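You operate a simulated robot arm through the tools that you are given. There is no shell and no other tool. Be economical: measure what you need, move in short steps, check, and stop when the job is done.

The job below is to be done with a simulated two-armed robot. You get a single attempt, and the scene is never put back.

## Task
Pick up the orange bottle with one hand, pass it to the other hand and put it on the hall window sill. Set down upright: orange bottle.

Only the result counts: the job must be done as asked and must still hold three seconds after the hand-in. Knocking over, shifting, dropping, spilling or breaking anything else fails it.

## Robot
Two 7-joint arms with two-finger parallel grippers on one trunk, on a base that drives. Base frame: it is fixed to the floor where the robot stands at the start and does not move with it; the origin is under the middle of the robot, x ahead of it, y to its left, z up. Lengths are in cm, angles in degrees, forces in N, time in s.
The left shoulder is at the start at [5, 18.7, 81], the right one opposite. With the tool pointing down near the work surface each hand reaches from about 10 to 54 cm from the robot's upright axis, wherever it stands, measured 20 degrees to its own side. Places, roughly: hall window sill [-110, -170, 100]. Payload 3.43 kg a hand.
Tool frame (each hand has its own): the origin (TCP) lies between the finger pads and is the grasp point; the fingertips stand 3 cm ahead of it; z points along the fingers, y is the line along which they close. The gripper opens to 9.4 cm. The fingers are 2.8 cm wide and 1 cm thick; the gripper's body (5 by 9.6 cm) begins 5.5 cm behind the TCP.
Orientation is that of the tool frame in the base frame, as a unit quaternion [x, y, z, w]. With the fingers straight down and closing along the base's y, the tool's x points along the base's -x, its y along +y and its z along -z.

## Interface
- The arms move only by the tool step_arm. It takes "left_moves", "right_moves" or both (then of equal length, played together; a hand with none holds still); each is a list of rows, each a list of 7 numbers: the shift along the base's x, y, z in cm, then the turn, a rotation vector about the base's x, y, z in degrees, then the gripper command, from -1 (shut) to 1 (fully open), values between in proportion. In form: [[tx, ty, tz, ax, ay, az, hand], ...]. A call has 1 to 10 rows; each row shifts and turns the commanded pose from where the row before left it. Each row takes 0.2 s and may step no farther than 5 cm and 8.6 degrees from the row before; otherwise, or with a gripper value out of range, the whole call is refused. A pose out of reach is approached as far as the arm can. The call stops where the force on the tool passes 40 N (or 10 N more than at its start, if that is more) or the arm is blocked; 0.2 s more then pass. Each finger travels about 15.3 cm/s and halts on what it meets, pressing with about 34 N; the grip force reading is that of the motor and also rises with nothing between the fingers. The clock runs only during rows and for 0.2 s after the last one: add rows that do not move to give the fingers time. The reply holds the time, the measured pose of the TCP, the force on the tool along the base axes, the opening and the grip force, in the units named above and with some noise, with the torque about the TCP (base axes, N m) and any sound that the robot's microphone picked up.
- Cameras (640 x 400 px; columns grow to the right, rows downward): "scene" is now at [11.9, -0.45, 93.11]; the picture's right is [-0.11, -0.99, 0.00], its down [-0.90, 0.10, -0.43] and it looks along [0.43, -0.05, -0.90] (base axes); focal length 248 px, centre (320, 200). "left" rides on the left gripper at [7.6, -1.4, -10.2] in its tool frame; the picture's right is [0.18, 0.98, 0.00], its down [-0.75, 0.14, -0.64] and it looks along [-0.63, 0.12, 0.77] (tool axes); focal length 243 px, centre (320, 200). "right" rides on the right gripper at [7.6, 1.4, -10.2] in its tool frame; the picture's right is [-0.18, 0.98, 0.00], its down [-0.75, -0.14, -0.64] and it looks along [-0.63, -0.12, 0.77] (tool axes); focal length 243 px, centre (320, 200). There is no depth. A picture from a camera that has moved, and an enlarged one, comes with that camera's place and axes in the base frame and with its lens.
- get_image(camera): a new picture of that camera. The clock stands still meanwhile.
- slide_trunk(by): slides the trunk up (or, below 0, down) by that many cm; the arms and the scene camera ride with it, the base frame stays. It gives what a move gives, with no picture.
- base_move(legs): drives the robot by 1 to 6 legs, each [ahead, left, turn to the left] in cm, cm and degrees, along the robot's own axes; the way and the turn of a leg run together, so that a leg with both is an arc; at most 150 cm and 180 degrees a leg. The arms and the cameras ride along, it lands a little off, and it stops where it bumps. It gives what a move gives.
- turn_head(pan, tilt): turns the head with the scene camera to pan (to the left, within 80 degrees either way) and tilt (down, from -29 to 69), counted from straight ahead of the robot. It gives what a move gives.
- inspect(camera, box): a new picture of the part [left, top, right, bottom] of that camera's present view, enlarged. The clock stands still meanwhile.
- sign_off(): hands the job in; it is judged then, once.

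Go step by step. Nothing tells you exact positions but the pictures and the camera data: compare them with the known pose of the tool, close in by small moves and look again before you grip or let go. The budget is 120 turns and 108 pictures, counting those below and the enlarged ones. Unless the task says otherwise, let go and move clear before handing in, and close with one line.

The tools are called after "Emit:" by a JSON object that holds its "method" and its "body". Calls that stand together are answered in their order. step_arm: Moves the arms, as the interface text tells. Its arguments: {"type":"object","properties":{"left_moves":{"type":"array"},"right_moves":{"type":"array"}},"required":[]} The other tools are called the same way: slide_trunk (by) slides the trunk up or down; base_move (legs) drives the base; turn_head (pan, tilt) turns the head that bears the scene camera; get_image (camera) takes a picture; inspect (camera, box) takes an enlarged picture of a part of a camera's view; sign_off () hands the job in.

At the start:

```text
time: 0.0
left_ee_pos: [26.7, 8.44, 54.68]
left_tool_rot: [0.0, 1.0, 0.0, 0.0]
left_wrist_force: [-0.6, 0.4, 0.6]
left_torque: [0.03, 0.0, 0.01]
left_gripper_width: 9.39
left_grasp_force: 0.1
right_ee_pos: [31.26, -13.74, 54.81]
right_tool_rot: [0.0, 1.0, -0.001, 0.0]
right_wrist_force: [-0.5, 0.4, 0.2]
right_torque: [0.0, 0.01, 0.03]
right_gripper_width: 9.4
right_grasp_force: 0.1
trunk travel left (down, up): [-2.5, 40.7]
robot x, y, heading: [-0.03, -0.11, 0.3]
head pan, tilt: [-6.3, 64.4]
```

scene: 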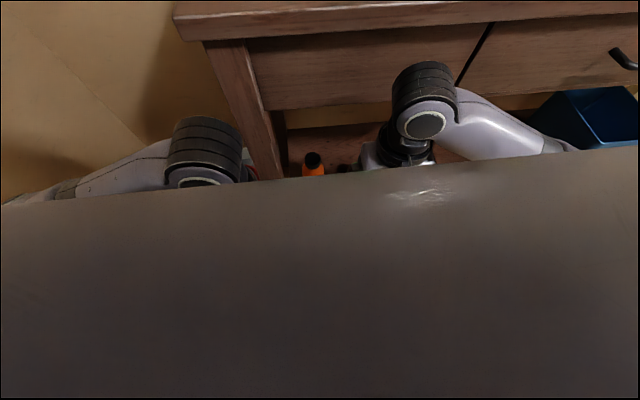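
right: 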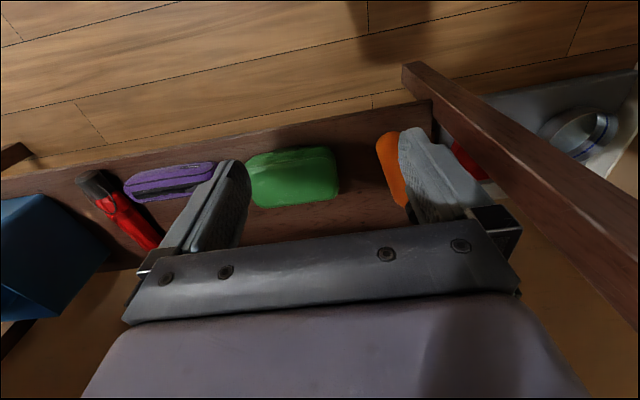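
left: 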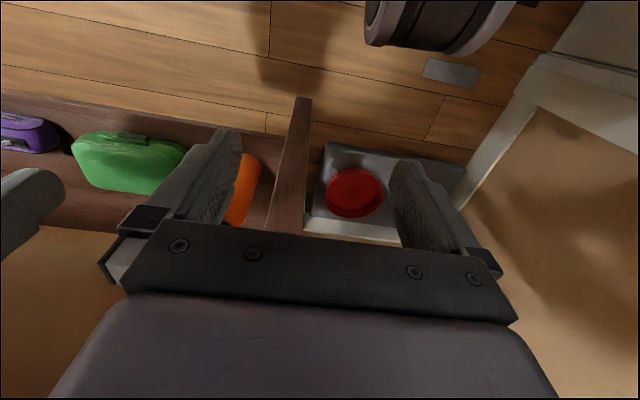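

I see a shelf under a table, with an orange bottle near its left end. I'll look around with the head first.

Emit:
{"method": "turn_head", "body": {"pan": 0, "tilt": 35}}

Emit:
{"method": "get_image", "body": {"camera": "scene"}}

Emit:
{"method": "inspect", "body": {"camera": "left", "box": [160, 80, 480, 280]}}

```text
time: 0.9
left_ee_pos: [26.67, 8.36, 54.68]
left_tool_rot: [-0.001, 1.0, 0.001, 0.0]
left_wrist_force: [-0.2, 0.1, 0.2]
left_torque: [0.05, 0.02, 0.01]
left_gripper_width: 9.39
left_grasp_force: 0.1
right_ee_pos: [31.3, -13.72, 54.84]
right_tool_rot: [0.0, 1.0, 0.0, -0.001]
right_wrist_force: [-0.1, -1.3, -0.2]
right_torque: [-0.05, 0.0, 0.01]
right_gripper_width: 9.42
right_grasp_force: 0.0
trunk travel left (down, up): [-2.5, 40.7]
robot x, y, heading: [-0.37, 0.21, 0.0]
head pan, tilt: [0.0, 35.0]
```

```text
104 pictures are left
camera scene: at [14.6, 0.22, 97.02], right [0.0, -1.0, 0.0], down [-0.57, 0.0, -0.82], along [0.82, 0.0, -0.57], focal length 248 px, centre (320, 200)
```

scene: 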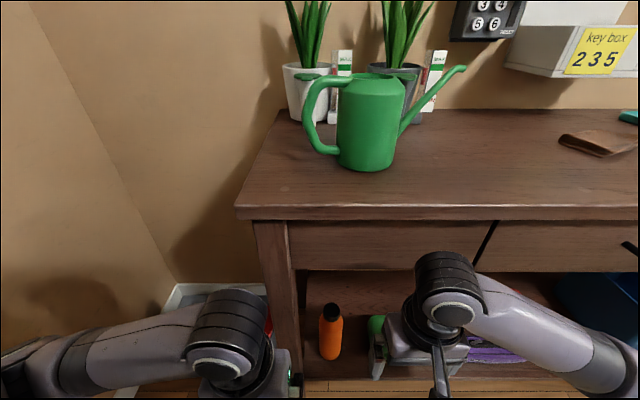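

```text
2.00 times, centred on (320, 180) of left
camera zoom: at [18.84, 6.96, 64.94], right [-0.18, 0.98, 0.0], down [0.75, 0.14, 0.64], along [0.63, 0.12, -0.77], focal length 485 px, centre (320, 240)
```

zoom: 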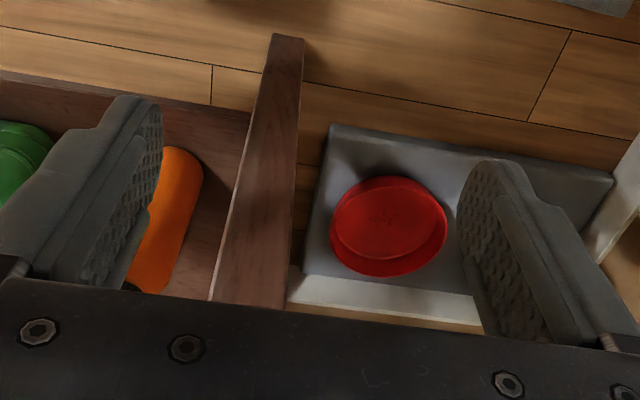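

The bottle stands at about [48.5, -2.5] on the shelf, reaching up to about z 42, with the drawers above it and a table leg to its left. Before picking it up I'll look toward the sill, behind and to the right.

Emit:
{"method": "turn_head", "body": {"pan": -80, "tilt": 25}}

Emit:
{"method": "get_image", "body": {"camera": "scene"}}

Emit:
{"method": "turn_head", "body": {"pan": 80, "tilt": 35}}

Emit:
{"method": "get_image", "body": {"camera": "scene"}}

```text
time: 2.5
left_ee_pos: [26.59, 8.42, 54.7]
left_tool_rot: [0.0, 1.0, -0.001, 0.0]
left_wrist_force: [-0.3, 0.0, -0.7]
left_torque: [0.01, -0.02, -0.02]
left_gripper_width: 9.39
left_grasp_force: 0.1
right_ee_pos: [31.21, -13.81, 54.94]
right_tool_rot: [0.0, 1.0, 0.0, 0.001]
right_wrist_force: [-0.3, -1.0, 0.5]
right_torque: [-0.01, -0.01, -0.02]
right_gripper_width: 9.42
right_grasp_force: 0.0
trunk travel left (down, up): [-2.5, 40.7]
robot x, y, heading: [0.14, 0.07, 0.0]
head pan, tilt: [-80.0, 25.0]
```

```text
102 pictures are left
camera scene: at [7.41, -8.85, 98.61], right [-0.98, -0.17, 0.0], down [-0.07, 0.42, -0.91], along [0.16, -0.89, -0.42], focal length 248 px, centre (320, 200)
```

scene: 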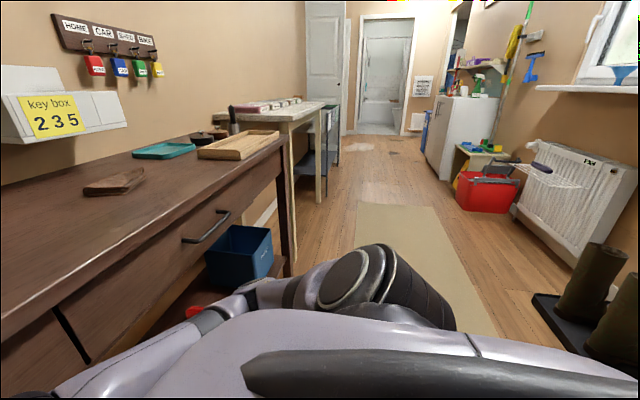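

```text
time: 4.9
left_ee_pos: [26.69, 8.37, 54.71]
left_tool_rot: [0.0, 1.0, 0.0, 0.0]
left_wrist_force: [-0.7, 0.4, 0.4]
left_torque: [-0.02, 0.03, 0.0]
left_gripper_width: 9.37
left_grasp_force: 0.0
right_ee_pos: [31.22, -13.76, 54.99]
right_tool_rot: [0.0, 1.0, 0.0, 0.0]
right_wrist_force: [-0.3, 0.0, 1.1]
right_torque: [0.0, 0.03, 0.02]
right_gripper_width: 9.38
right_grasp_force: 0.0
trunk travel left (down, up): [-2.5, 40.7]
robot x, y, heading: [0.16, -0.42, -0.1]
head pan, tilt: [80.0, 35.0]
```

```text
101 pictures are left
camera scene: at [7.33, 8.89, 97.03], right [0.98, -0.17, 0.0], down [-0.1, -0.56, -0.82], along [0.14, 0.81, -0.57], focal length 248 px, centre (320, 200)
```

scene: 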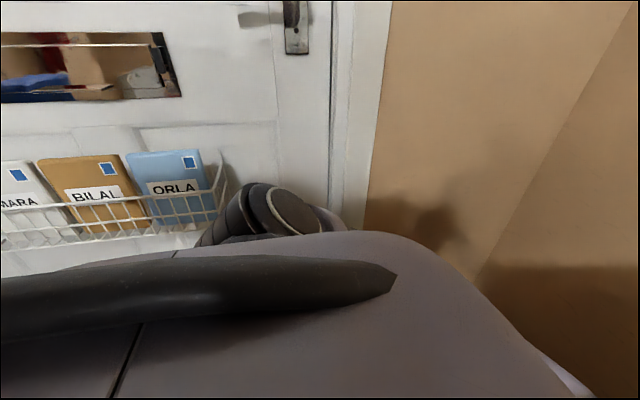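

The route looks clear: a corridor, with the sill on the opposite wall over the radiator. Now I'll turn the right hand to point forward, with the gripper slightly less than fully open.

Emit:
{"method": "turn_head", "body": {"pan": 0, "tilt": 45}}

Emit:
{"method": "step_arm", "body": {"right_moves": [[0, 0, -1, 0, -8.5, 0, 0.75], [0, 0, -1, 0, -8.5, 0, 0.75], [0, 0, -1, 0, -8.5, 0, 0.75], [0, 0, -1, 0, -8.5, 0, 0.75], [0, 0, -1, 0, -8.5, 0, 0.75], [0, 0, -1, 0, -8.5, 0, 0.75], [0, 0, -1, 0, -8.5, 0, 0.75], [0, 0, -1, 0, -8.5, 0, 0.75]]}}

Emit:
{"method": "get_image", "body": {"camera": "scene"}}

Emit:
{"method": "get_image", "body": {"camera": "right"}}

```text
time: 6.5
left_ee_pos: [26.72, 8.47, 54.73]
left_tool_rot: [0.0, 1.0, 0.0, 0.0]
left_wrist_force: [-0.1, -0.4, 0.7]
left_torque: [-0.01, -0.02, -0.03]
left_gripper_width: 9.4
left_grasp_force: 0.2
right_ee_pos: [31.21, -13.68, 54.9]
right_tool_rot: [0.0, 1.0, 0.0, 0.0]
right_wrist_force: [-0.4, 0.0, 0.4]
right_torque: [-0.03, -0.01, -0.02]
right_gripper_width: 9.41
right_grasp_force: 0.1
trunk travel left (down, up): [-2.5, 40.7]
robot x, y, heading: [0.08, -0.28, -0.2]
head pan, tilt: [0.0, 45.0]
```

```text
time: 7.6
left_ee_pos: [26.73, 8.47, 54.84]
left_tool_rot: [0.0, 1.0, 0.0, 0.001]
left_wrist_force: [-0.2, 1.4, -0.2]
left_torque: [0.01, 0.01, 0.02]
left_gripper_width: 9.41
left_grasp_force: 0.0
right_ee_pos: [31.16, -13.52, 51.22]
right_tool_rot: [-0.004, 0.942, 0.007, 0.335]
right_wrist_force: [-6.3, -4.6, 18.3]
right_torque: [0.14, 2.24, 0.6]
right_gripper_width: 8.21
right_grasp_force: 0.0
trunk travel left (down, up): [-2.5, 40.7]
robot x, y, heading: [-0.0, 0.24, 0.2]
head pan, tilt: [0.0, 45.0]
stopped in row 5 (right hand): the force on the tool passed its limit (the readings are from after the stop); the commanded pose is now the measured one
```

```text
100 pictures are left
camera scene: at [13.89, 0.23, 95.59], right [0.0, -1.0, 0.0], down [-0.71, 0.0, -0.71], along [0.71, 0.0, -0.71], focal length 248 px, centre (320, 200)
```

scene: 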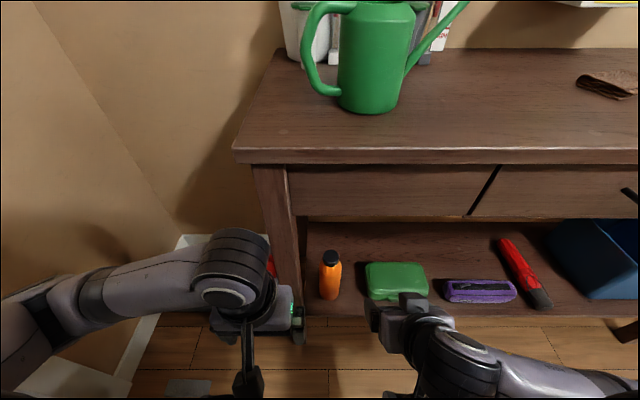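

```text
99 pictures are left
camera right: at [18.89, -12.14, 54.36], right [0.13, 0.98, 0.13], down [0.18, -0.15, 0.97], along [0.97, -0.11, -0.2], focal length 243 px, centre (320, 200)
```

right: 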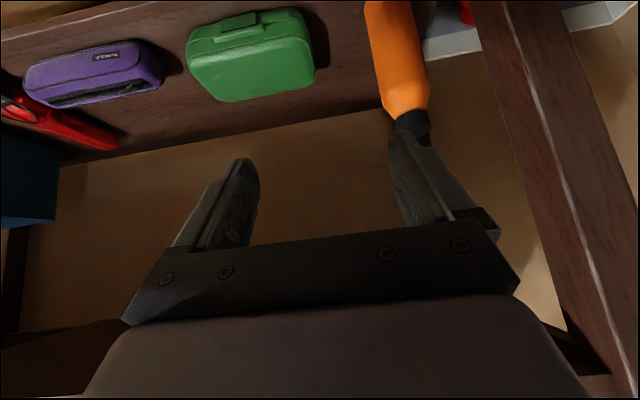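

The hand met resistance, probably a forearm fold against the robot's own body. I'll back the base off to work with the arm farther out.

Emit:
{"method": "base_move", "body": {"legs": [[-14, 0, 0]]}}

Emit:
{"method": "step_arm", "body": {"right_moves": [[3, 0, 0, 0, 0, 0, 0.75], [4, 0, 0, 0, 0, 0, 0.75], [4, 0, 0, 0, 0, 0, 0.75]]}}

Emit:
{"method": "step_arm", "body": {"right_moves": [[0, 0, -1, 0, -8.5, 0, 0.75], [0, 0, -1, 0, -8.5, 0, 0.75], [0, 0, -1, 0, -8.5, 0, 0.75], [0, 0, -1, 0, -8.5, 0, 0.75]]}}

Emit:
{"method": "get_image", "body": {"camera": "scene"}}

```text
time: 8.9
left_ee_pos: [12.7, 8.49, 54.8]
left_tool_rot: [-0.001, 1.0, 0.001, 0.002]
left_wrist_force: [-0.2, -0.4, -0.3]
left_torque: [0.0, -0.02, 0.01]
left_gripper_width: 9.41
left_grasp_force: 0.0
right_ee_pos: [17.44, -13.61, 51.29]
right_tool_rot: [-0.003, 0.941, 0.008, 0.337]
right_wrist_force: [-7.9, -4.6, 32.4]
right_torque: [0.28, 4.2, 0.65]
right_gripper_width: 8.23
right_grasp_force: 0.1
trunk travel left (down, up): [-2.5, 40.7]
robot x, y, heading: [-13.62, 0.34, 0.2]
head pan, tilt: [0.0, 45.0]
```

```text
time: 9.7
left_ee_pos: [12.84, 8.44, 54.76]
left_tool_rot: [-0.001, 1.0, 0.0, 0.001]
left_wrist_force: [-0.3, 0.2, -0.9]
left_torque: [0.01, 0.02, 0.0]
left_gripper_width: 9.38
left_grasp_force: 0.1
right_ee_pos: [28.41, -13.44, 50.89]
right_tool_rot: [-0.003, 0.942, 0.007, 0.336]
right_wrist_force: [-0.3, -0.2, -0.6]
right_torque: [-0.02, -0.01, -0.02]
right_gripper_width: 8.2
right_grasp_force: 0.1
trunk travel left (down, up): [-2.5, 40.7]
robot x, y, heading: [-13.8, -0.2, -0.3]
head pan, tilt: [0.0, 45.0]
```

```text
time: 10.9
left_ee_pos: [12.61, 8.53, 55.02]
left_tool_rot: [-0.001, 1.0, -0.003, 0.006]
left_wrist_force: [0.5, 0.8, -0.6]
left_torque: [-0.01, -0.02, -0.05]
left_gripper_width: 9.41
left_grasp_force: 0.1
right_ee_pos: [31.4, -14.53, 59.63]
right_tool_rot: [0.024, 0.716, 0.036, 0.697]
right_wrist_force: [0.1, 0.0, -0.4]
right_torque: [-0.01, 0.03, -0.03]
right_gripper_width: 8.24
right_grasp_force: 0.0
trunk travel left (down, up): [-2.5, 40.7]
robot x, y, heading: [-14.15, -0.37, 0.2]
head pan, tilt: [0.0, 45.0]
stopped in row 4 (right hand): the arm was blocked; the commanded pose is now the measured one
```

```text
98 pictures are left
camera scene: at [-0.43, 0.64, 95.71], right [0.0, -1.0, 0.01], down [-0.7, -0.01, -0.71], along [0.71, 0.0, -0.7], focal length 248 px, centre (320, 200)
```

scene: 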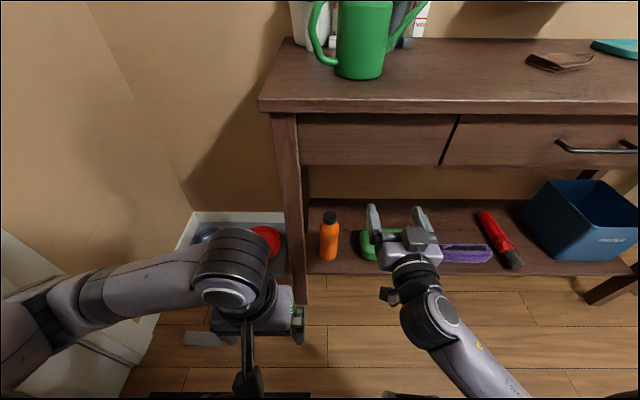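

The hand is now horizontal but was pushed up. I'll test lowering it while it stays horizontal.

Emit:
{"method": "step_arm", "body": {"right_moves": [[0, 1, -3, 0, 0, 0, 0.75], [0, 1, -3, 0, 0, 0, 0.75], [0, 1, -3, 0, 0, 0, 0.75], [0, 1, -3, 0, 0, 0, 0.75]]}}

Emit:
{"method": "get_image", "body": {"camera": "scene"}}

```text
time: 11.5
left_ee_pos: [12.63, 8.77, 55.12]
left_tool_rot: [-0.001, 1.0, -0.001, 0.004]
left_wrist_force: [0.3, -0.7, 0.1]
left_torque: [0.01, -0.02, 0.03]
left_gripper_width: 9.41
left_grasp_force: 0.0
right_ee_pos: [32.16, -20.61, 64.89]
right_tool_rot: [0.077, 0.628, 0.001, 0.774]
right_wrist_force: [0.0, 0.0, -0.2]
right_torque: [0.02, 0.01, 0.0]
right_gripper_width: 8.24
right_grasp_force: 0.1
trunk travel left (down, up): [-2.5, 40.7]
robot x, y, heading: [-13.79, -0.53, 0.6]
head pan, tilt: [0.0, 45.0]
stopped in row 2 (right hand): the arm was blocked; the commanded pose is now the measured one
```

```text
97 pictures are left
camera scene: at [-0.37, 0.55, 95.71], right [0.0, -1.0, 0.0], down [-0.7, 0.0, -0.71], along [0.71, 0.0, -0.7], focal length 248 px, centre (320, 200)
```

scene: 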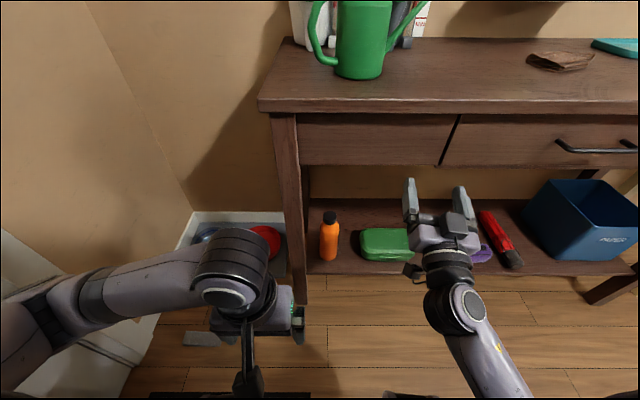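

Full horizontal isn't feasible this low because of wrist limits. I'll go back to a slanted hand (about 45° down), which will still fit under the drawers.

Emit:
{"method": "step_arm", "body": {"right_moves": [[0, 0, 0, -6, 0, 5, 0.75], [0, 1, -1, 0, 8, 0, 0.75], [0, 1, -1, 0, 8, 0, 0.75], [0, 1, -2, 0, 8, 0, 0.75], [0, 1, -2, 0, 8, 0, 0.75], [0, 1, -2, 0, 8, 0, 0.75], [0, 1, -2, 0, 8, 0, 0.75], [0, 1, -2, 0, 8, 0, 0.75]]}}

Emit:
{"method": "get_image", "body": {"camera": "scene"}}

Emit:
{"method": "get_image", "body": {"camera": "right"}}

```text
time: 13.2
left_ee_pos: [12.89, 8.45, 54.48]
left_tool_rot: [-0.001, 1.0, 0.0, 0.002]
left_wrist_force: [-0.7, -0.1, -0.4]
left_torque: [0.02, -0.02, 0.01]
left_gripper_width: 9.38
left_grasp_force: 0.0
right_ee_pos: [32.42, -20.01, 51.54]
right_tool_rot: [-0.018, 0.902, -0.085, 0.424]
right_wrist_force: [0.0, 0.6, 0.0]
right_torque: [-0.02, 0.0, 0.01]
right_gripper_width: 8.24
right_grasp_force: 0.1
trunk travel left (down, up): [-2.5, 40.7]
robot x, y, heading: [-13.72, -0.08, 0.2]
head pan, tilt: [0.0, 45.0]
stopped in row 8 (right hand): the arm was blocked; the commanded pose is now the measured one
```

```text
96 pictures are left
camera scene: at [-0.02, 0.23, 95.42], right [0.0, -1.0, 0.0], down [-0.71, 0.0, -0.71], along [0.71, 0.0, -0.71], focal length 248 px, centre (320, 200)
```

scene: 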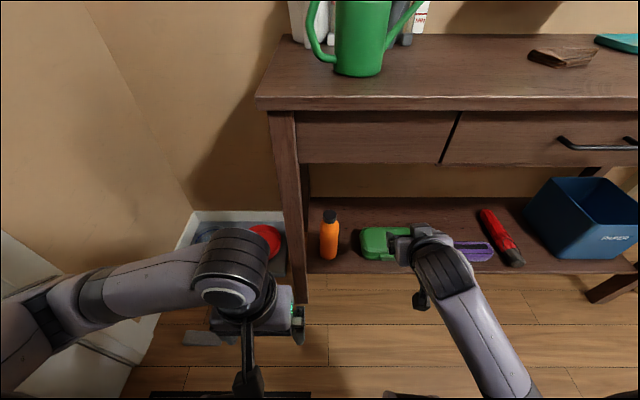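

```text
95 pictures are left
camera right: at [19.78, -17.9, 51.95], right [0.16, 0.99, -0.03], down [-0.02, 0.03, 1.0], along [0.99, -0.16, 0.02], focal length 243 px, centre (320, 200)
```

right: 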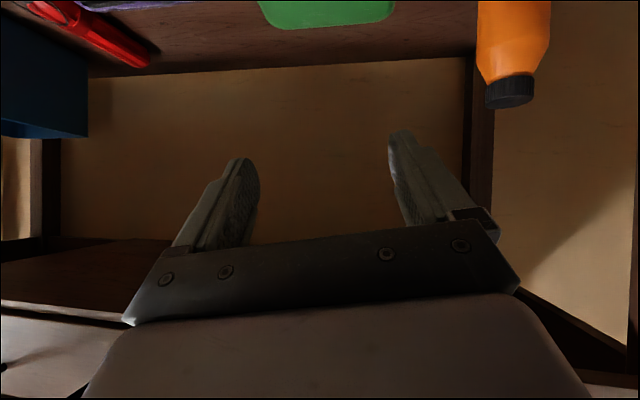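

The bottle is at about [48.6, -2.6] with its top at z 40.7. A 40° slant is enough, so I'll straighten the right hand to that and bring it in front of the bottle.

Emit:
{"method": "step_arm", "body": {"right_moves": [[0, 0, 1, 3, 6, 1, 0.75], [0, 0, 1, 6, 4, 1.3, 0.75], [0.5, 3, 0, 0, 0, 0, 0.75], [0.5, 3, 0, 0, 0, 0, 0.75], [0.5, 3, 0, 0, 0, 0, 0.75], [0.5, 3, 0, 0, 0, 0, 0.75], [0.5, 3, 0, 0, 0, 0, 0.75], [0.5, 2.4, 0, 0, 0, 0, 0.75]]}}

Emit:
{"method": "get_image", "body": {"camera": "scene"}}

Emit:
{"method": "get_image", "body": {"camera": "right"}}

```text
time: 14.4
left_ee_pos: [12.69, 8.52, 54.99]
left_tool_rot: [0.0, 1.0, -0.001, 0.002]
left_wrist_force: [-0.8, -0.9, -0.1]
left_torque: [0.0, 0.01, -0.03]
left_gripper_width: 9.41
left_grasp_force: 0.0
right_ee_pos: [34.21, -19.08, 52.25]
right_tool_rot: [-0.019, 0.933, -0.092, 0.348]
right_wrist_force: [0.2, 0.2, -0.4]
right_torque: [0.0, 0.01, -0.01]
right_gripper_width: 8.23
right_grasp_force: 0.1
trunk travel left (down, up): [-2.5, 40.7]
robot x, y, heading: [-13.31, -0.21, -0.0]
head pan, tilt: [0.0, 45.0]
stopped in row 5 (right hand): the arm was blocked; the commanded pose is now the measured one
```

```text
94 pictures are left
camera scene: at [-0.21, 0.36, 95.67], right [0.0, -1.0, 0.0], down [-0.7, 0.0, -0.71], along [0.71, 0.0, -0.7], focal length 248 px, centre (320, 200)
```

scene: 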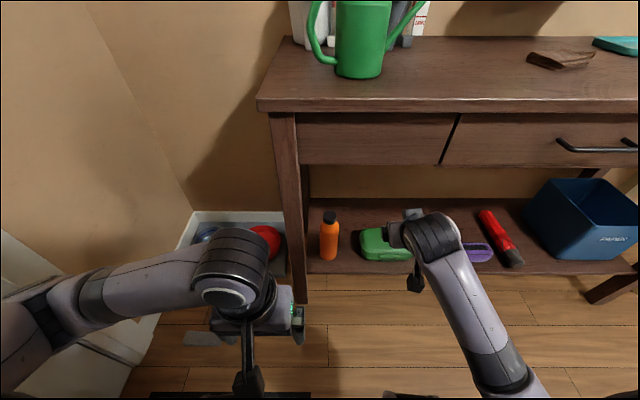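

```text
93 pictures are left
camera right: at [21.82, -16.74, 54.82], right [0.17, 0.98, -0.06], down [0.15, 0.04, 0.99], along [0.97, -0.17, -0.14], focal length 243 px, centre (320, 200)
```

right: 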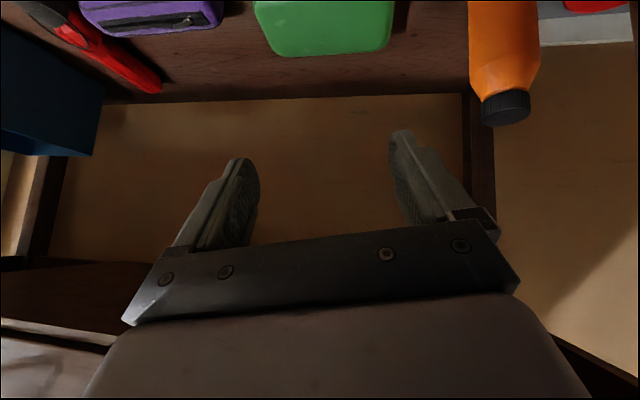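

A joint limit has the arm cramped, so I'll return the right hand to tool-down near its start posture to reset it.

Emit:
{"method": "step_arm", "body": {"right_moves": [[-2, 1, 0.6, 2.1, 8.2, -0.4, 0.75], [-2, 1, 0.6, 2.1, 8.2, -0.4, 0.75], [-2, 1, 0.6, 2.1, 8.2, -0.4, 0.75], [-2, 1, 0.6, 2.1, 8.2, -0.4, 0.75], [-2, 1, 0.6, 2.1, 8.2, -0.4, 0.75], [-2, 0, 0, 0, 0, 0, 0.75], [-2, 0, 0, 0, 0, 0, 0.75]]}}

Emit:
{"method": "get_image", "body": {"camera": "scene"}}

```text
time: 15.2
left_ee_pos: [12.8, 8.53, 54.48]
left_tool_rot: [-0.001, 1.0, 0.002, 0.0]
left_wrist_force: [0.6, 0.1, 0.9]
left_torque: [0.01, -0.04, 0.01]
left_gripper_width: 9.39
left_grasp_force: 0.1
right_ee_pos: [28.17, -29.05, 51.64]
right_tool_rot: [0.008, 0.968, -0.211, 0.133]
right_wrist_force: [-0.6, -0.4, 0.1]
right_torque: [0.03, -0.01, -0.02]
right_gripper_width: 8.22
right_grasp_force: 0.0
right hand out of reach, approached as far as the arm can: row 4
trunk travel left (down, up): [-2.5, 40.7]
robot x, y, heading: [-13.86, -0.05, 0.2]
head pan, tilt: [0.0, 45.0]
stopped in row 4 (right hand): the arm was blocked; the commanded pose is now the measured one
```

```text
92 pictures are left
camera scene: at [0.13, 0.09, 95.42], right [0.0, -1.0, 0.0], down [-0.71, 0.0, -0.71], along [0.71, 0.0, -0.71], focal length 248 px, centre (320, 200)
```

scene: 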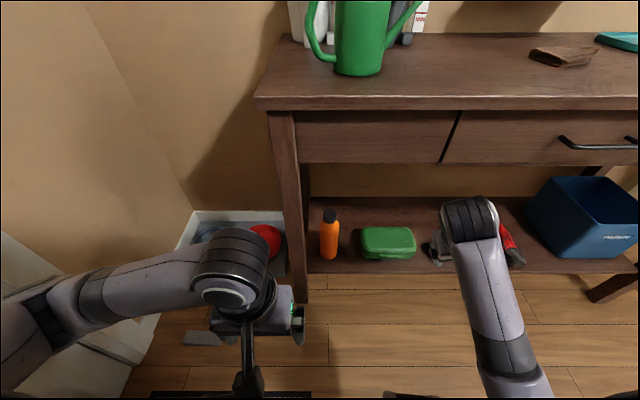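

The left arm is still in its good elbow-out posture, so I'll use it as the picking hand: extend a little first, then turn it forward.

Emit:
{"method": "step_arm", "body": {"left_moves": [[3, 0, 0, 0, 0, 0, 0.75], [3, 0, 0, 0, 0, 0, 0.75], [2, 0, 0, 0, 0, 0, 0.75], [0, 0, 0, 0, -8, 0, 0.75], [0, 0, 0, 0, -8, 0, 0.75], [0, 0, 0, 0, -8, 0, 0.75], [0, 0, 0, 0, -8, 0, 0.75]]}}

Emit:
{"method": "get_image", "body": {"camera": "scene"}}

```text
time: 16.8
left_ee_pos: [20.8, 8.4, 54.81]
left_tool_rot: [0.001, 0.961, 0.0, 0.276]
left_wrist_force: [0.2, -0.4, 0.0]
left_torque: [-0.04, 0.01, 0.01]
left_gripper_width: 8.22
left_grasp_force: 0.0
right_ee_pos: [28.45, -28.94, 51.71]
right_tool_rot: [0.009, 0.968, -0.209, 0.135]
right_wrist_force: [-0.3, -0.1, -0.7]
right_torque: [0.0, 0.01, 0.01]
right_gripper_width: 8.23
right_grasp_force: 0.0
trunk travel left (down, up): [-2.5, 40.7]
robot x, y, heading: [-13.95, 0.14, 0.1]
head pan, tilt: [0.0, 45.0]
```

```text
91 pictures are left
camera scene: at [0.11, 0.07, 95.55], right [0.0, -1.0, 0.0], down [-0.71, 0.0, -0.71], along [0.71, 0.0, -0.71], focal length 248 px, centre (320, 200)
```

scene: 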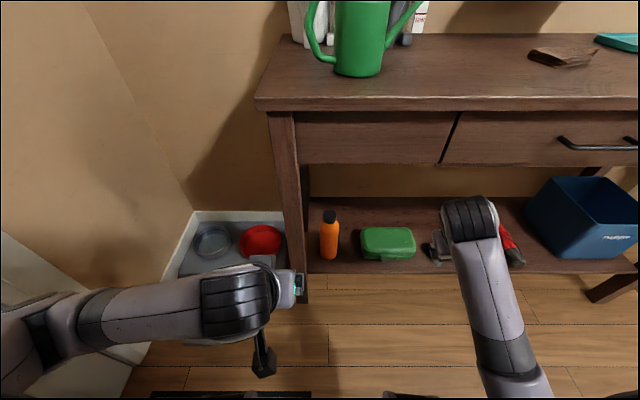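

That's going well with the elbow out, so I'll continue turning.

Emit:
{"method": "step_arm", "body": {"left_moves": [[0, 0, 0, 0, -8, 0, 0.75], [0, 0, 0, 0, -8, 0, 0.75], [0, 0, 0, 0, -8, 0, 0.75]]}}

Emit:
{"method": "get_image", "body": {"camera": "scene"}}

```text
time: 17.6
left_ee_pos: [20.85, 8.39, 54.72]
left_tool_rot: [0.001, 0.883, -0.001, 0.47]
left_wrist_force: [-1.1, 0.1, -1.1]
left_torque: [-0.05, -0.01, -0.02]
left_gripper_width: 8.24
left_grasp_force: 0.0
right_ee_pos: [28.45, -29.04, 51.7]
right_tool_rot: [0.009, 0.968, -0.21, 0.135]
right_wrist_force: [-0.6, -0.4, -0.1]
right_torque: [-0.04, 0.0, 0.0]
right_gripper_width: 8.22
right_grasp_force: 0.0
trunk travel left (down, up): [-2.5, 40.7]
robot x, y, heading: [-13.66, 0.1, -0.0]
head pan, tilt: [0.0, 45.0]
```

```text
90 pictures are left
camera scene: at [0.1, 0.08, 95.56], right [0.0, -1.0, 0.0], down [-0.71, 0.0, -0.71], along [0.71, 0.0, -0.71], focal length 248 px, centre (320, 200)
```

scene: 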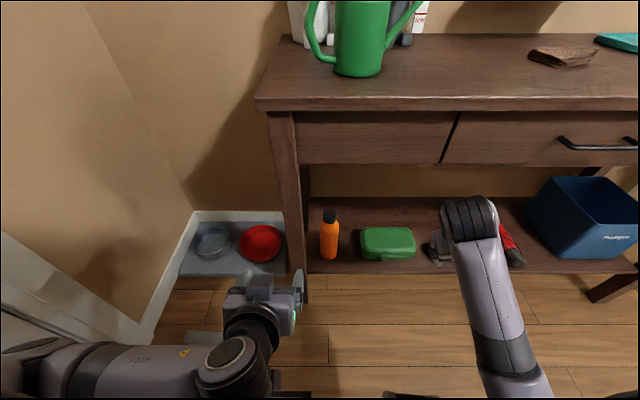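

The hand is at 56° forward tilt, which is good. I'll line up in y with the base to preserve the arm posture, then lower the hand.

Emit:
{"method": "base_move", "body": {"legs": [[0, -11, 0]]}}

Emit:
{"method": "step_arm", "body": {"left_moves": [[0, 0, -3, 0, 0, 0, 0.75], [0, 0, -3, 0, 0, 0, 0.75], [0, 0, -3, 0, 0, 0, 0.75]]}}

Emit:
{"method": "get_image", "body": {"camera": "scene"}}

Emit:
{"method": "get_image", "body": {"camera": "left"}}

```text
time: 18.8
left_ee_pos: [20.79, -2.71, 54.77]
left_tool_rot: [-0.001, 0.883, 0.001, 0.47]
left_wrist_force: [0.8, 0.4, 0.3]
left_torque: [0.01, 0.0, -0.02]
left_gripper_width: 8.23
left_grasp_force: 0.0
right_ee_pos: [28.43, -40.23, 51.86]
right_tool_rot: [0.008, 0.968, -0.211, 0.136]
right_wrist_force: [0.9, -0.9, -1.0]
right_torque: [-0.01, 0.0, 0.02]
right_gripper_width: 8.22
right_grasp_force: 0.0
trunk travel left (down, up): [-2.5, 40.7]
robot x, y, heading: [-14.07, -11.34, 0.1]
head pan, tilt: [0.0, 45.0]
```

```text
time: 19.8
left_ee_pos: [23.3, -2.6, 50.75]
left_tool_rot: [-0.018, 0.856, -0.017, 0.516]
left_wrist_force: [0.1, 0.0, -0.7]
left_torque: [0.0, 0.0, -0.01]
left_gripper_width: 8.23
left_grasp_force: 0.0
right_ee_pos: [28.15, -40.22, 52.08]
right_tool_rot: [0.009, 0.968, -0.207, 0.14]
right_wrist_force: [-0.2, -0.3, -0.3]
right_torque: [0.01, -0.01, -0.01]
right_gripper_width: 8.25
right_grasp_force: 0.1
trunk travel left (down, up): [-2.5, 40.7]
robot x, y, heading: [-14.02, -11.26, 0.0]
head pan, tilt: [0.0, 45.0]
stopped in row 3 (left hand): the arm was blocked; the commanded pose is now the measured one
```

```text
89 pictures are left
camera scene: at [-0.47, -11.5, 95.87], right [0.0, -1.0, -0.01], down [-0.7, 0.0, -0.71], along [0.71, 0.01, -0.7], focal length 248 px, centre (320, 200)
```

scene: 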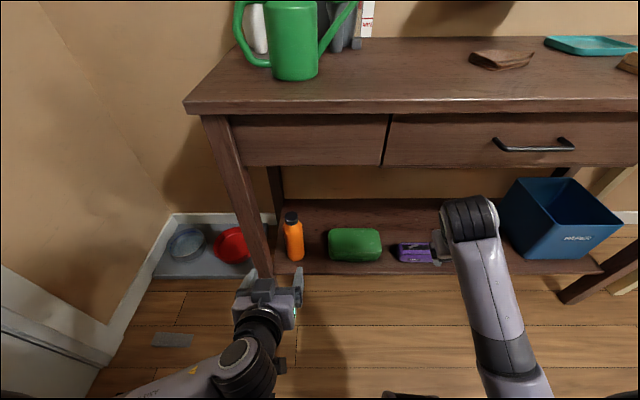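

```text
88 pictures are left
camera left: at [10.47, -4.27, 48.83], right [-0.1, 0.97, -0.21], down [-0.22, 0.18, 0.96], along [0.97, 0.14, 0.19], focal length 243 px, centre (320, 200)
```

left: 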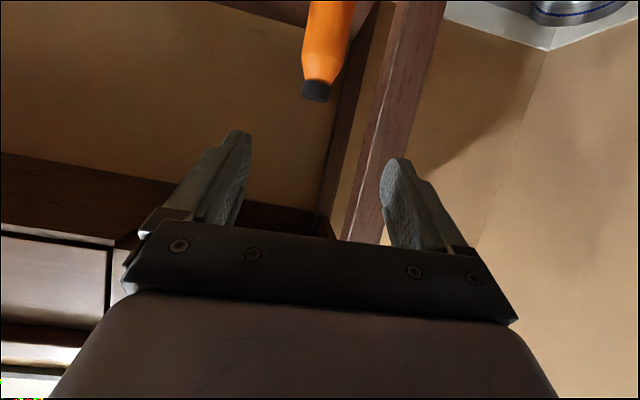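

The lower the hand goes, the less tilt it can have. I'll reduce the tilt to about 38° and then lower.

Emit:
{"method": "step_arm", "body": {"left_moves": [[0, 0, 0, 1, 8, -0.3, 0.75], [0, 0, 0, 1, 8, -0.3, 0.75], [0, 0, 0, 0.7, 8, -0.2, 0.75], [0, 0, -2, 0, 0, 0, 0.75], [0, 0, -2, 0, 0, 0, 0.75], [0, 0, -2, 0, 0, 0, 0.75]]}}

Emit:
{"method": "get_image", "body": {"camera": "scene"}}

```text
time: 21.4
left_ee_pos: [27.49, 4.4, 49.7]
left_tool_rot: [-0.051, 0.917, 0.033, 0.395]
left_wrist_force: [0.2, 0.2, 0.4]
left_torque: [0.03, -0.01, 0.02]
left_gripper_width: 8.22
left_grasp_force: 0.1
right_ee_pos: [28.12, -40.14, 52.32]
right_tool_rot: [0.01, 0.968, -0.206, 0.141]
right_wrist_force: [-1.4, 0.5, -0.2]
right_torque: [0.01, 0.03, 0.0]
right_gripper_width: 8.23
right_grasp_force: 0.1
trunk travel left (down, up): [-2.5, 40.7]
robot x, y, heading: [-13.55, -10.94, 0.1]
head pan, tilt: [0.0, 45.0]
stopped in row 6 (left hand): the arm was blocked; the commanded pose is now the measured one
```

```text
87 pictures are left
camera scene: at [-0.56, -11.51, 95.96], right [0.0, -1.0, -0.01], down [-0.7, 0.0, -0.71], along [0.71, 0.01, -0.7], focal length 248 px, centre (320, 200)
```

scene: 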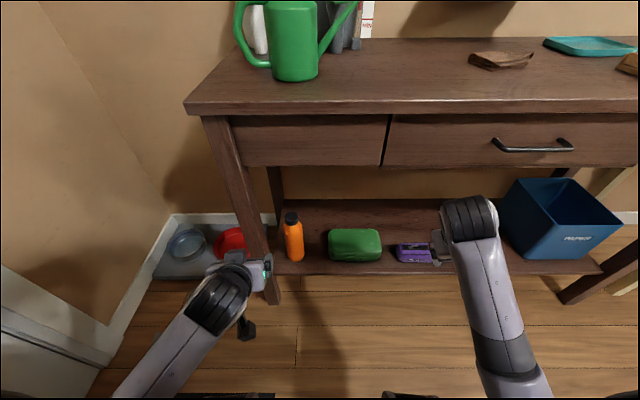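

The arm sticks again. I'll look at the left arm's actual posture to understand the limit.

Emit:
{"method": "turn_head", "body": {"pan": 40, "tilt": 60}}

Emit:
{"method": "get_image", "body": {"camera": "scene"}}

Emit:
{"method": "turn_head", "body": {"pan": -40, "tilt": 60}}

Emit:
{"method": "get_image", "body": {"camera": "scene"}}

```text
time: 22.5
left_ee_pos: [27.69, 4.54, 49.69]
left_tool_rot: [-0.053, 0.916, 0.035, 0.397]
left_wrist_force: [-0.1, 0.0, 0.6]
left_torque: [-0.04, 0.05, 0.0]
left_gripper_width: 8.21
left_grasp_force: 0.1
right_ee_pos: [28.19, -40.22, 52.34]
right_tool_rot: [0.009, 0.968, -0.208, 0.139]
right_wrist_force: [0.3, 0.1, 0.2]
right_torque: [0.04, 0.0, -0.01]
right_gripper_width: 8.21
right_grasp_force: 0.0
trunk travel left (down, up): [-2.5, 40.7]
robot x, y, heading: [-13.81, -11.22, 0.0]
head pan, tilt: [40.0, 60.0]
```

```text
86 pictures are left
camera scene: at [-3.49, -7.13, 94.0], right [0.64, -0.77, 0.0], down [-0.66, -0.55, -0.51], along [0.39, 0.33, -0.86], focal length 248 px, centre (320, 200)
```

scene: 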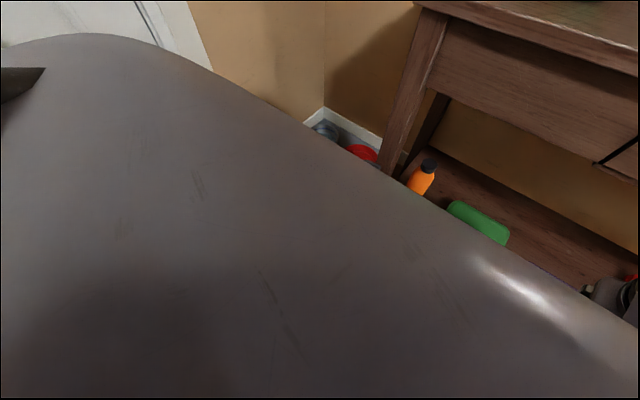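

```text
time: 24.0
left_ee_pos: [27.6, 4.49, 49.73]
left_tool_rot: [-0.053, 0.915, 0.038, 0.397]
left_wrist_force: [0.3, -0.2, -0.6]
left_torque: [0.02, -0.03, 0.01]
left_gripper_width: 8.16
left_grasp_force: 0.0
right_ee_pos: [28.17, -40.27, 52.35]
right_tool_rot: [0.009, 0.968, -0.208, 0.14]
right_wrist_force: [-0.2, 1.0, -0.7]
right_torque: [-0.04, 0.01, -0.01]
right_gripper_width: 8.25
right_grasp_force: 0.0
trunk travel left (down, up): [-2.5, 40.7]
robot x, y, heading: [-13.97, -10.77, 0.0]
head pan, tilt: [-40.0, 60.0]
```

```text
85 pictures are left
camera scene: at [-3.45, -15.65, 93.91], right [-0.64, -0.77, -0.01], down [-0.66, 0.56, -0.5], along [0.39, -0.32, -0.86], focal length 248 px, centre (320, 200)
```

scene: 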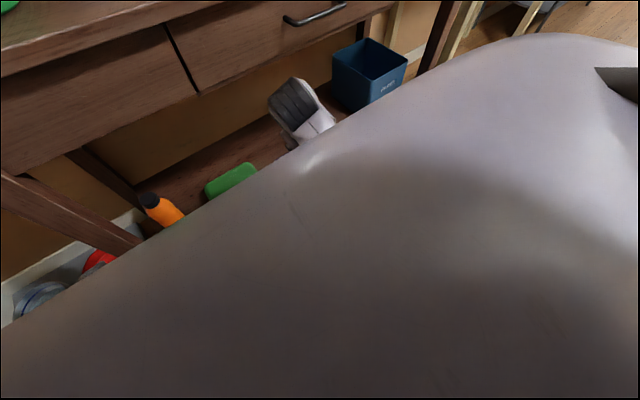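

The arms seem folded too tightly (elbow limit). I'll back up 16 cm and work with the arm more extended.

Emit:
{"method": "turn_head", "body": {"pan": 0, "tilt": 45}}

Emit:
{"method": "base_move", "body": {"legs": [[-16, 0, 0]]}}

Emit:
{"method": "step_arm", "body": {"left_moves": [[3, 0, 0, 0, 0, 0, 0.75], [3, 0, 0, 0, 0, 0, 0.75], [3, 0, -1, 0, 0, 0, 0.75], [3, 0, -1, 0, 0, 0, 0.75], [0, 0, -2, 0, 0, 0, 0.75]]}}

Emit:
{"method": "get_image", "body": {"camera": "scene"}}

```text
time: 25.1
left_ee_pos: [27.77, 4.67, 49.58]
left_tool_rot: [-0.053, 0.916, 0.038, 0.397]
left_wrist_force: [-0.4, 0.5, -0.5]
left_torque: [-0.01, 0.02, -0.01]
left_gripper_width: 8.24
left_grasp_force: 0.0
right_ee_pos: [28.21, -40.21, 52.21]
right_tool_rot: [0.01, 0.968, -0.207, 0.139]
right_wrist_force: [0.0, 0.7, 0.6]
right_torque: [-0.02, 0.02, 0.01]
right_gripper_width: 8.23
right_grasp_force: 0.0
trunk travel left (down, up): [-2.5, 40.7]
robot x, y, heading: [-13.98, -11.08, 0.2]
head pan, tilt: [0.0, 45.0]
```

```text
time: 26.5
left_ee_pos: [11.95, 4.75, 49.52]
left_tool_rot: [-0.052, 0.916, 0.038, 0.396]
left_wrist_force: [0.6, -1.0, 0.3]
left_torque: [-0.01, -0.02, -0.03]
left_gripper_width: 8.21
left_grasp_force: 0.1
right_ee_pos: [12.2, -40.32, 52.22]
right_tool_rot: [0.01, 0.968, -0.208, 0.139]
right_wrist_force: [0.3, 0.0, 0.1]
right_torque: [0.0, 0.01, 0.0]
right_gripper_width: 8.23
right_grasp_force: 0.0
trunk travel left (down, up): [-2.5, 40.7]
robot x, y, heading: [-29.59, -11.35, -0.1]
head pan, tilt: [0.0, 45.0]
```

```text
time: 27.9
left_ee_pos: [24.74, 9.84, 44.78]
left_tool_rot: [-0.05, 0.912, 0.086, 0.399]
left_wrist_force: [-0.5, 0.2, 0.1]
left_torque: [-0.01, -0.02, 0.0]
left_gripper_width: 8.23
left_grasp_force: 0.0
right_ee_pos: [12.34, -40.36, 51.6]
right_tool_rot: [0.008, 0.968, -0.213, 0.134]
right_wrist_force: [0.5, 0.8, 0.5]
right_torque: [0.02, 0.01, -0.01]
right_gripper_width: 8.22
right_grasp_force: 0.1
trunk travel left (down, up): [-2.5, 40.7]
robot x, y, heading: [-29.4, -11.14, -0.1]
head pan, tilt: [0.0, 45.0]
stopped in row 5 (left hand): the arm was blocked; the commanded pose is now the measured one
```

```text
84 pictures are left
camera scene: at [-15.77, -10.99, 95.4], right [0.0, -1.0, 0.0], down [-0.71, 0.0, -0.71], along [0.71, 0.0, -0.71], focal length 248 px, centre (320, 200)
```

scene: 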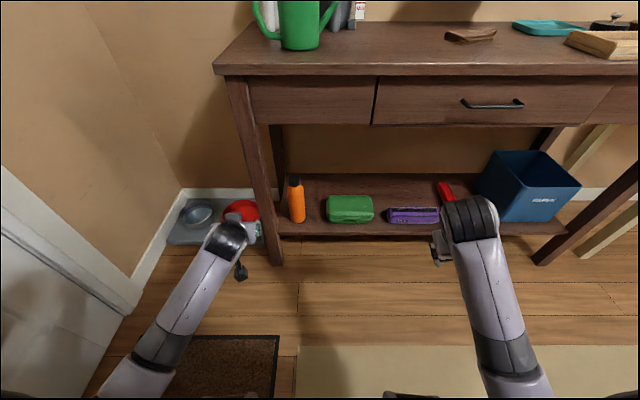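

It works better on its own side (hand in line with its shoulder). I'll test lowering here, then shift the base so the bottle is in front of the left shoulder.

Emit:
{"method": "step_arm", "body": {"left_moves": [[0, 0, -2, 3, 0, -3, 0.75], [0, 0, -2, 3, 0, -3, 0.75], [0, 0, -2, 0, 0, -2, 0.75], [0, 0, -2, 0, 0, 0, 0.75]]}}

Emit:
{"method": "get_image", "body": {"camera": "scene"}}

```text
time: 28.9
left_ee_pos: [25.25, 11.5, 37.39]
left_tool_rot: [0.032, 0.903, 0.117, 0.411]
left_wrist_force: [-0.1, 0.1, -0.2]
left_torque: [0.05, 0.0, 0.0]
left_gripper_width: 8.25
left_grasp_force: 0.1
right_ee_pos: [12.31, -40.34, 52.09]
right_tool_rot: [0.008, 0.968, -0.214, 0.134]
right_wrist_force: [0.1, -0.6, -0.5]
right_torque: [-0.01, -0.01, 0.0]
right_gripper_width: 8.25
right_grasp_force: 0.2
trunk travel left (down, up): [-2.5, 40.7]
robot x, y, heading: [-30.02, -10.97, -0.0]
head pan, tilt: [0.0, 45.0]
```

```text
83 pictures are left
camera scene: at [-15.89, -10.9, 95.69], right [0.0, -1.0, 0.0], down [-0.71, 0.0, -0.71], along [0.71, 0.0, -0.71], focal length 248 px, centre (320, 200)
```

scene: 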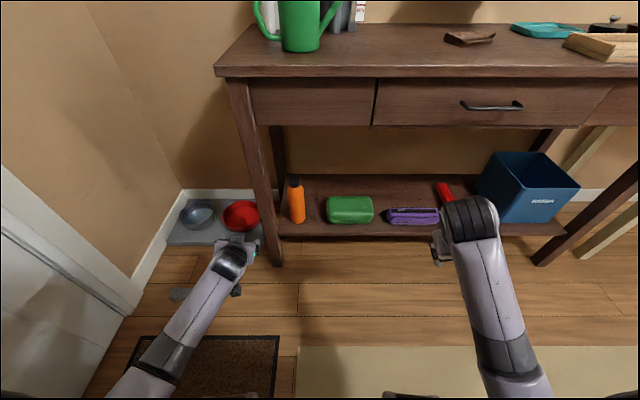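

The hand reaches z 37 there. I'll fix a 14° roll error and then shift the base to the right.

Emit:
{"method": "step_arm", "body": {"left_moves": [[0, 0, 0, -7, 0, 0, 0.75], [0, 0, 0, -7, 0, 0, 0.75], [0, 0, 0, 0, 0, 0, 0.75]]}}

Emit:
{"method": "base_move", "body": {"legs": [[0, -14, 0]]}}

Emit:
{"method": "get_image", "body": {"camera": "scene"}}

Emit:
{"method": "get_image", "body": {"camera": "left"}}

```text
time: 29.7
left_ee_pos: [24.7, 9.57, 36.66]
left_tool_rot: [-0.014, 0.913, -0.009, 0.407]
left_wrist_force: [-0.4, 0.6, 0.6]
left_torque: [0.01, -0.02, 0.02]
left_gripper_width: 8.21
left_grasp_force: 0.1
right_ee_pos: [12.4, -40.29, 51.74]
right_tool_rot: [0.009, 0.968, -0.213, 0.133]
right_wrist_force: [0.1, -0.4, 0.0]
right_torque: [0.0, -0.02, 0.04]
right_gripper_width: 8.25
right_grasp_force: 0.2
trunk travel left (down, up): [-2.5, 40.7]
robot x, y, heading: [-29.62, -11.13, -0.2]
head pan, tilt: [0.0, 45.0]
```

```text
time: 31.1
left_ee_pos: [24.76, -4.31, 36.73]
left_tool_rot: [-0.015, 0.913, -0.007, 0.408]
left_wrist_force: [-0.1, -0.8, -0.4]
left_torque: [-0.02, 0.01, 0.02]
left_gripper_width: 8.24
left_grasp_force: 0.1
right_ee_pos: [12.33, -54.48, 51.79]
right_tool_rot: [0.009, 0.968, -0.214, 0.133]
right_wrist_force: [0.2, 0.4, 0.0]
right_torque: [0.0, -0.01, -0.04]
right_gripper_width: 8.21
right_grasp_force: 0.1
trunk travel left (down, up): [-2.5, 40.7]
robot x, y, heading: [-29.57, -25.43, -0.2]
head pan, tilt: [0.0, 45.0]
```

```text
82 pictures are left
camera scene: at [-15.8, -25.1, 95.55], right [0.0, -1.0, 0.0], down [-0.71, 0.0, -0.71], along [0.71, 0.0, -0.71], focal length 248 px, centre (320, 200)
```

scene: 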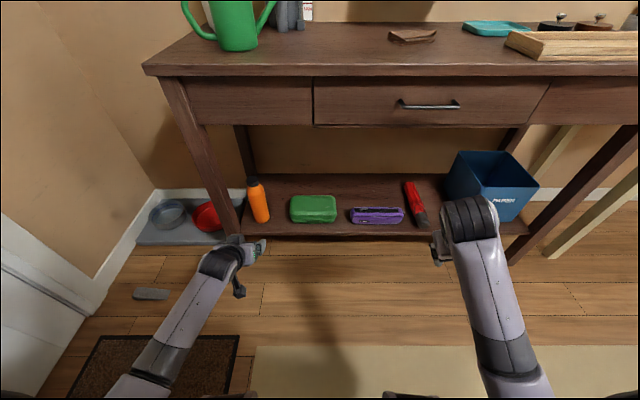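

```text
81 pictures are left
camera left: at [11.93, -6.05, 37.97], right [-0.14, 0.98, -0.16], down [0.02, 0.17, 0.99], along [0.99, 0.14, -0.04], focal length 243 px, centre (320, 200)
```

left: 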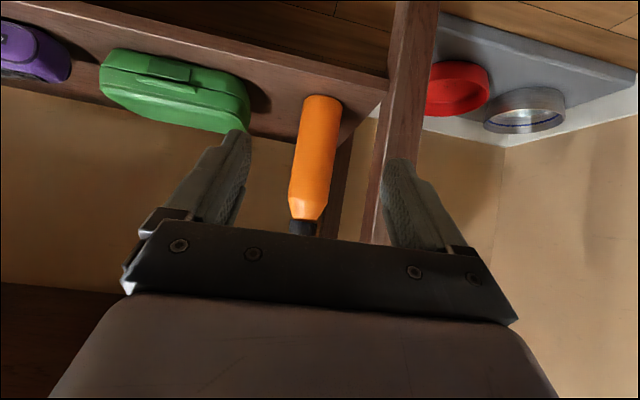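

The view is good: the bottle is at about [49, -2.8], and the left hand needs to go +24 in x and +1.5 in y. Before driving ahead I must pull the right hand back so that it doesn't touch the drawers.

Emit:
{"method": "step_arm", "body": {"right_moves": [[-3, -2, 0, 0, 0, 0, 0.75], [-3, -2, 0, 0, 0, 0, 0.75], [-3, -2, 0, 0, 0, 0, 0.75]]}}

Emit:
{"method": "base_move", "body": {"legs": [[10, 1.5, 0]]}}

Emit:
{"method": "get_image", "body": {"camera": "scene"}}

Emit:
{"method": "get_image", "body": {"camera": "left"}}

```text
time: 31.9
left_ee_pos: [24.74, -4.28, 36.79]
left_tool_rot: [-0.016, 0.913, -0.007, 0.408]
left_wrist_force: [-1.1, 0.0, -0.2]
left_torque: [0.0, -0.03, -0.01]
left_gripper_width: 8.24
left_grasp_force: 0.1
right_ee_pos: [3.4, -60.74, 51.77]
right_tool_rot: [0.008, 0.968, -0.213, 0.133]
right_wrist_force: [0.1, 0.1, 0.2]
right_torque: [-0.05, 0.02, 0.03]
right_gripper_width: 8.2
right_grasp_force: 0.1
trunk travel left (down, up): [-2.5, 40.7]
robot x, y, heading: [-29.54, -25.14, -0.0]
head pan, tilt: [0.0, 45.0]
```

```text
time: 33.0
left_ee_pos: [34.67, -2.78, 36.77]
left_tool_rot: [-0.017, 0.913, -0.006, 0.407]
left_wrist_force: [0.2, 0.7, -0.6]
left_torque: [-0.02, 0.0, 0.02]
left_gripper_width: 8.22
left_grasp_force: 0.1
right_ee_pos: [13.41, -59.27, 51.88]
right_tool_rot: [0.009, 0.968, -0.213, 0.134]
right_wrist_force: [-0.2, -1.1, -0.3]
right_torque: [-0.01, 0.06, -0.01]
right_gripper_width: 8.24
right_grasp_force: 0.1
trunk travel left (down, up): [-2.5, 40.7]
robot x, y, heading: [-19.52, -23.78, 0.2]
head pan, tilt: [0.0, 45.0]
```

```text
80 pictures are left
camera scene: at [-5.92, -23.63, 95.55], right [0.0, -1.0, 0.0], down [-0.71, 0.0, -0.71], along [0.71, 0.0, -0.71], focal length 248 px, centre (320, 200)
```

scene: 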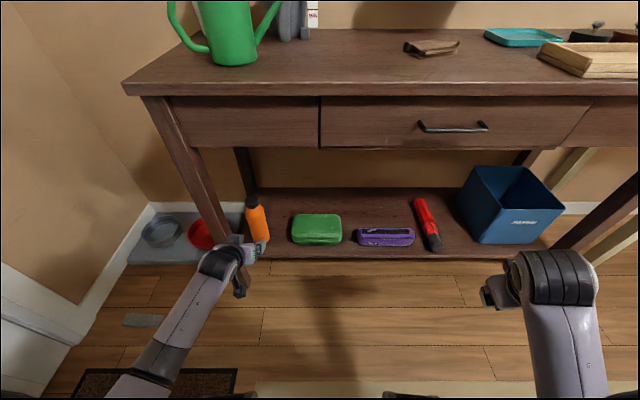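

```text
79 pictures are left
camera left: at [21.79, -4.55, 37.97], right [-0.15, 0.98, -0.16], down [0.02, 0.17, 0.99], along [0.99, 0.14, -0.04], focal length 243 px, centre (320, 200)
```

left: 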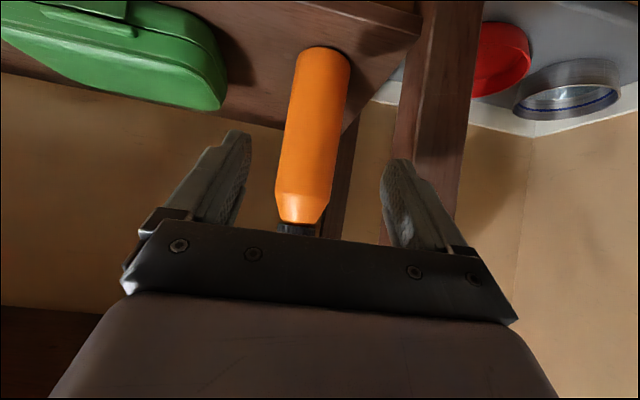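

Alignment looks good. I'll lower to z≈33.3 and drive closer.

Emit:
{"method": "step_arm", "body": {"left_moves": [[0, 0, -1.8, 0, 0, 0, 0.75], [0, 0, -1.7, 0, 0, 0, 0.75]]}}

Emit:
{"method": "base_move", "body": {"legs": [[8, 0, 0]]}}

Emit:
{"method": "get_image", "body": {"camera": "scene"}}

Emit:
{"method": "get_image", "body": {"camera": "left"}}

```text
time: 33.6
left_ee_pos: [34.51, -1.44, 33.34]
left_tool_rot: [-0.015, 0.913, 0.003, 0.409]
left_wrist_force: [0.0, -0.7, 0.1]
left_torque: [-0.03, 0.03, 0.01]
left_gripper_width: 8.25
left_grasp_force: 0.1
right_ee_pos: [13.33, -59.1, 52.22]
right_tool_rot: [0.008, 0.967, -0.215, 0.135]
right_wrist_force: [0.2, -0.2, 0.1]
right_torque: [-0.02, -0.01, 0.03]
right_gripper_width: 8.22
right_grasp_force: 0.1
trunk travel left (down, up): [-2.5, 40.7]
robot x, y, heading: [-20.14, -23.42, -0.1]
head pan, tilt: [0.0, 45.0]
```

```text
time: 34.7
left_ee_pos: [42.63, -1.58, 33.29]
left_tool_rot: [-0.015, 0.913, 0.003, 0.409]
left_wrist_force: [0.2, 0.4, -0.7]
left_torque: [-0.03, 0.02, 0.01]
left_gripper_width: 8.22
left_grasp_force: 0.1
right_ee_pos: [21.25, -59.02, 51.99]
right_tool_rot: [0.008, 0.967, -0.215, 0.135]
right_wrist_force: [-0.8, -0.3, -0.3]
right_torque: [-0.02, -0.02, -0.01]
right_gripper_width: 8.22
right_grasp_force: 0.1
trunk travel left (down, up): [-2.5, 40.7]
robot x, y, heading: [-12.22, -24.12, -0.1]
head pan, tilt: [0.0, 45.0]
```

```text
78 pictures are left
camera scene: at [1.78, -23.4, 95.59], right [0.0, -1.0, 0.0], down [-0.7, 0.0, -0.71], along [0.71, 0.0, -0.7], focal length 248 px, centre (320, 200)
```

scene: 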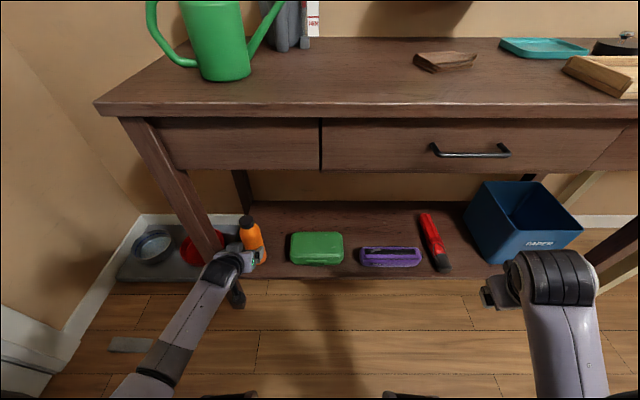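

```text
77 pictures are left
camera left: at [29.69, -3.4, 34.36], right [-0.15, 0.98, -0.14], down [0.02, 0.15, 0.99], along [0.99, 0.15, -0.04], focal length 243 px, centre (320, 200)
```

left: 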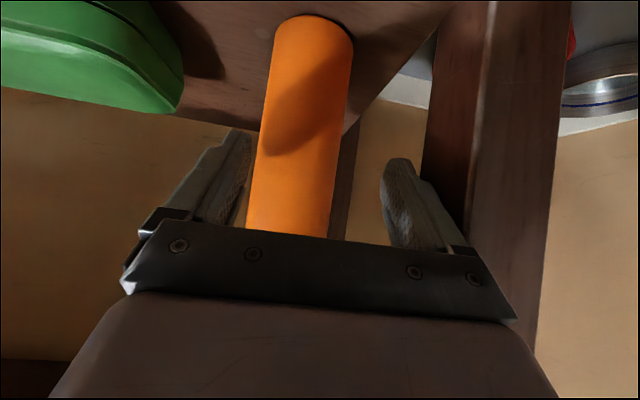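

The hand is around the bottle's front. I'll zoom in for a precise lateral position before closing in.

Emit:
{"method": "inspect", "body": {"camera": "scene", "box": [200, 200, 296, 260]}}

```text
6.67 times, centred on (248, 230) of scene
camera zoom: at [1.78, -23.4, 95.59], right [0.0, -1.0, 0.0], down [-0.7, 0.0, -0.71], along [0.71, 0.0, -0.7], focal length 1656 px, centre (800, 0)
```

zoom: 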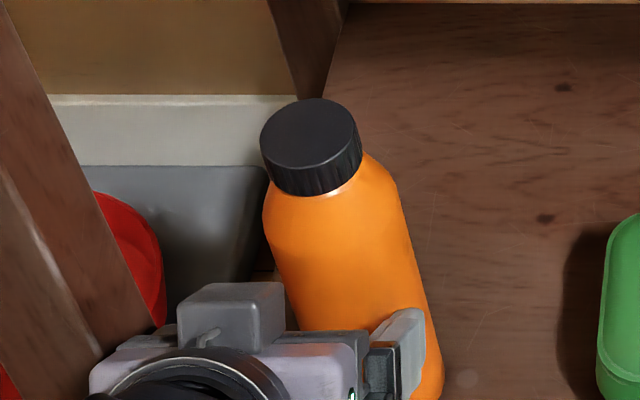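

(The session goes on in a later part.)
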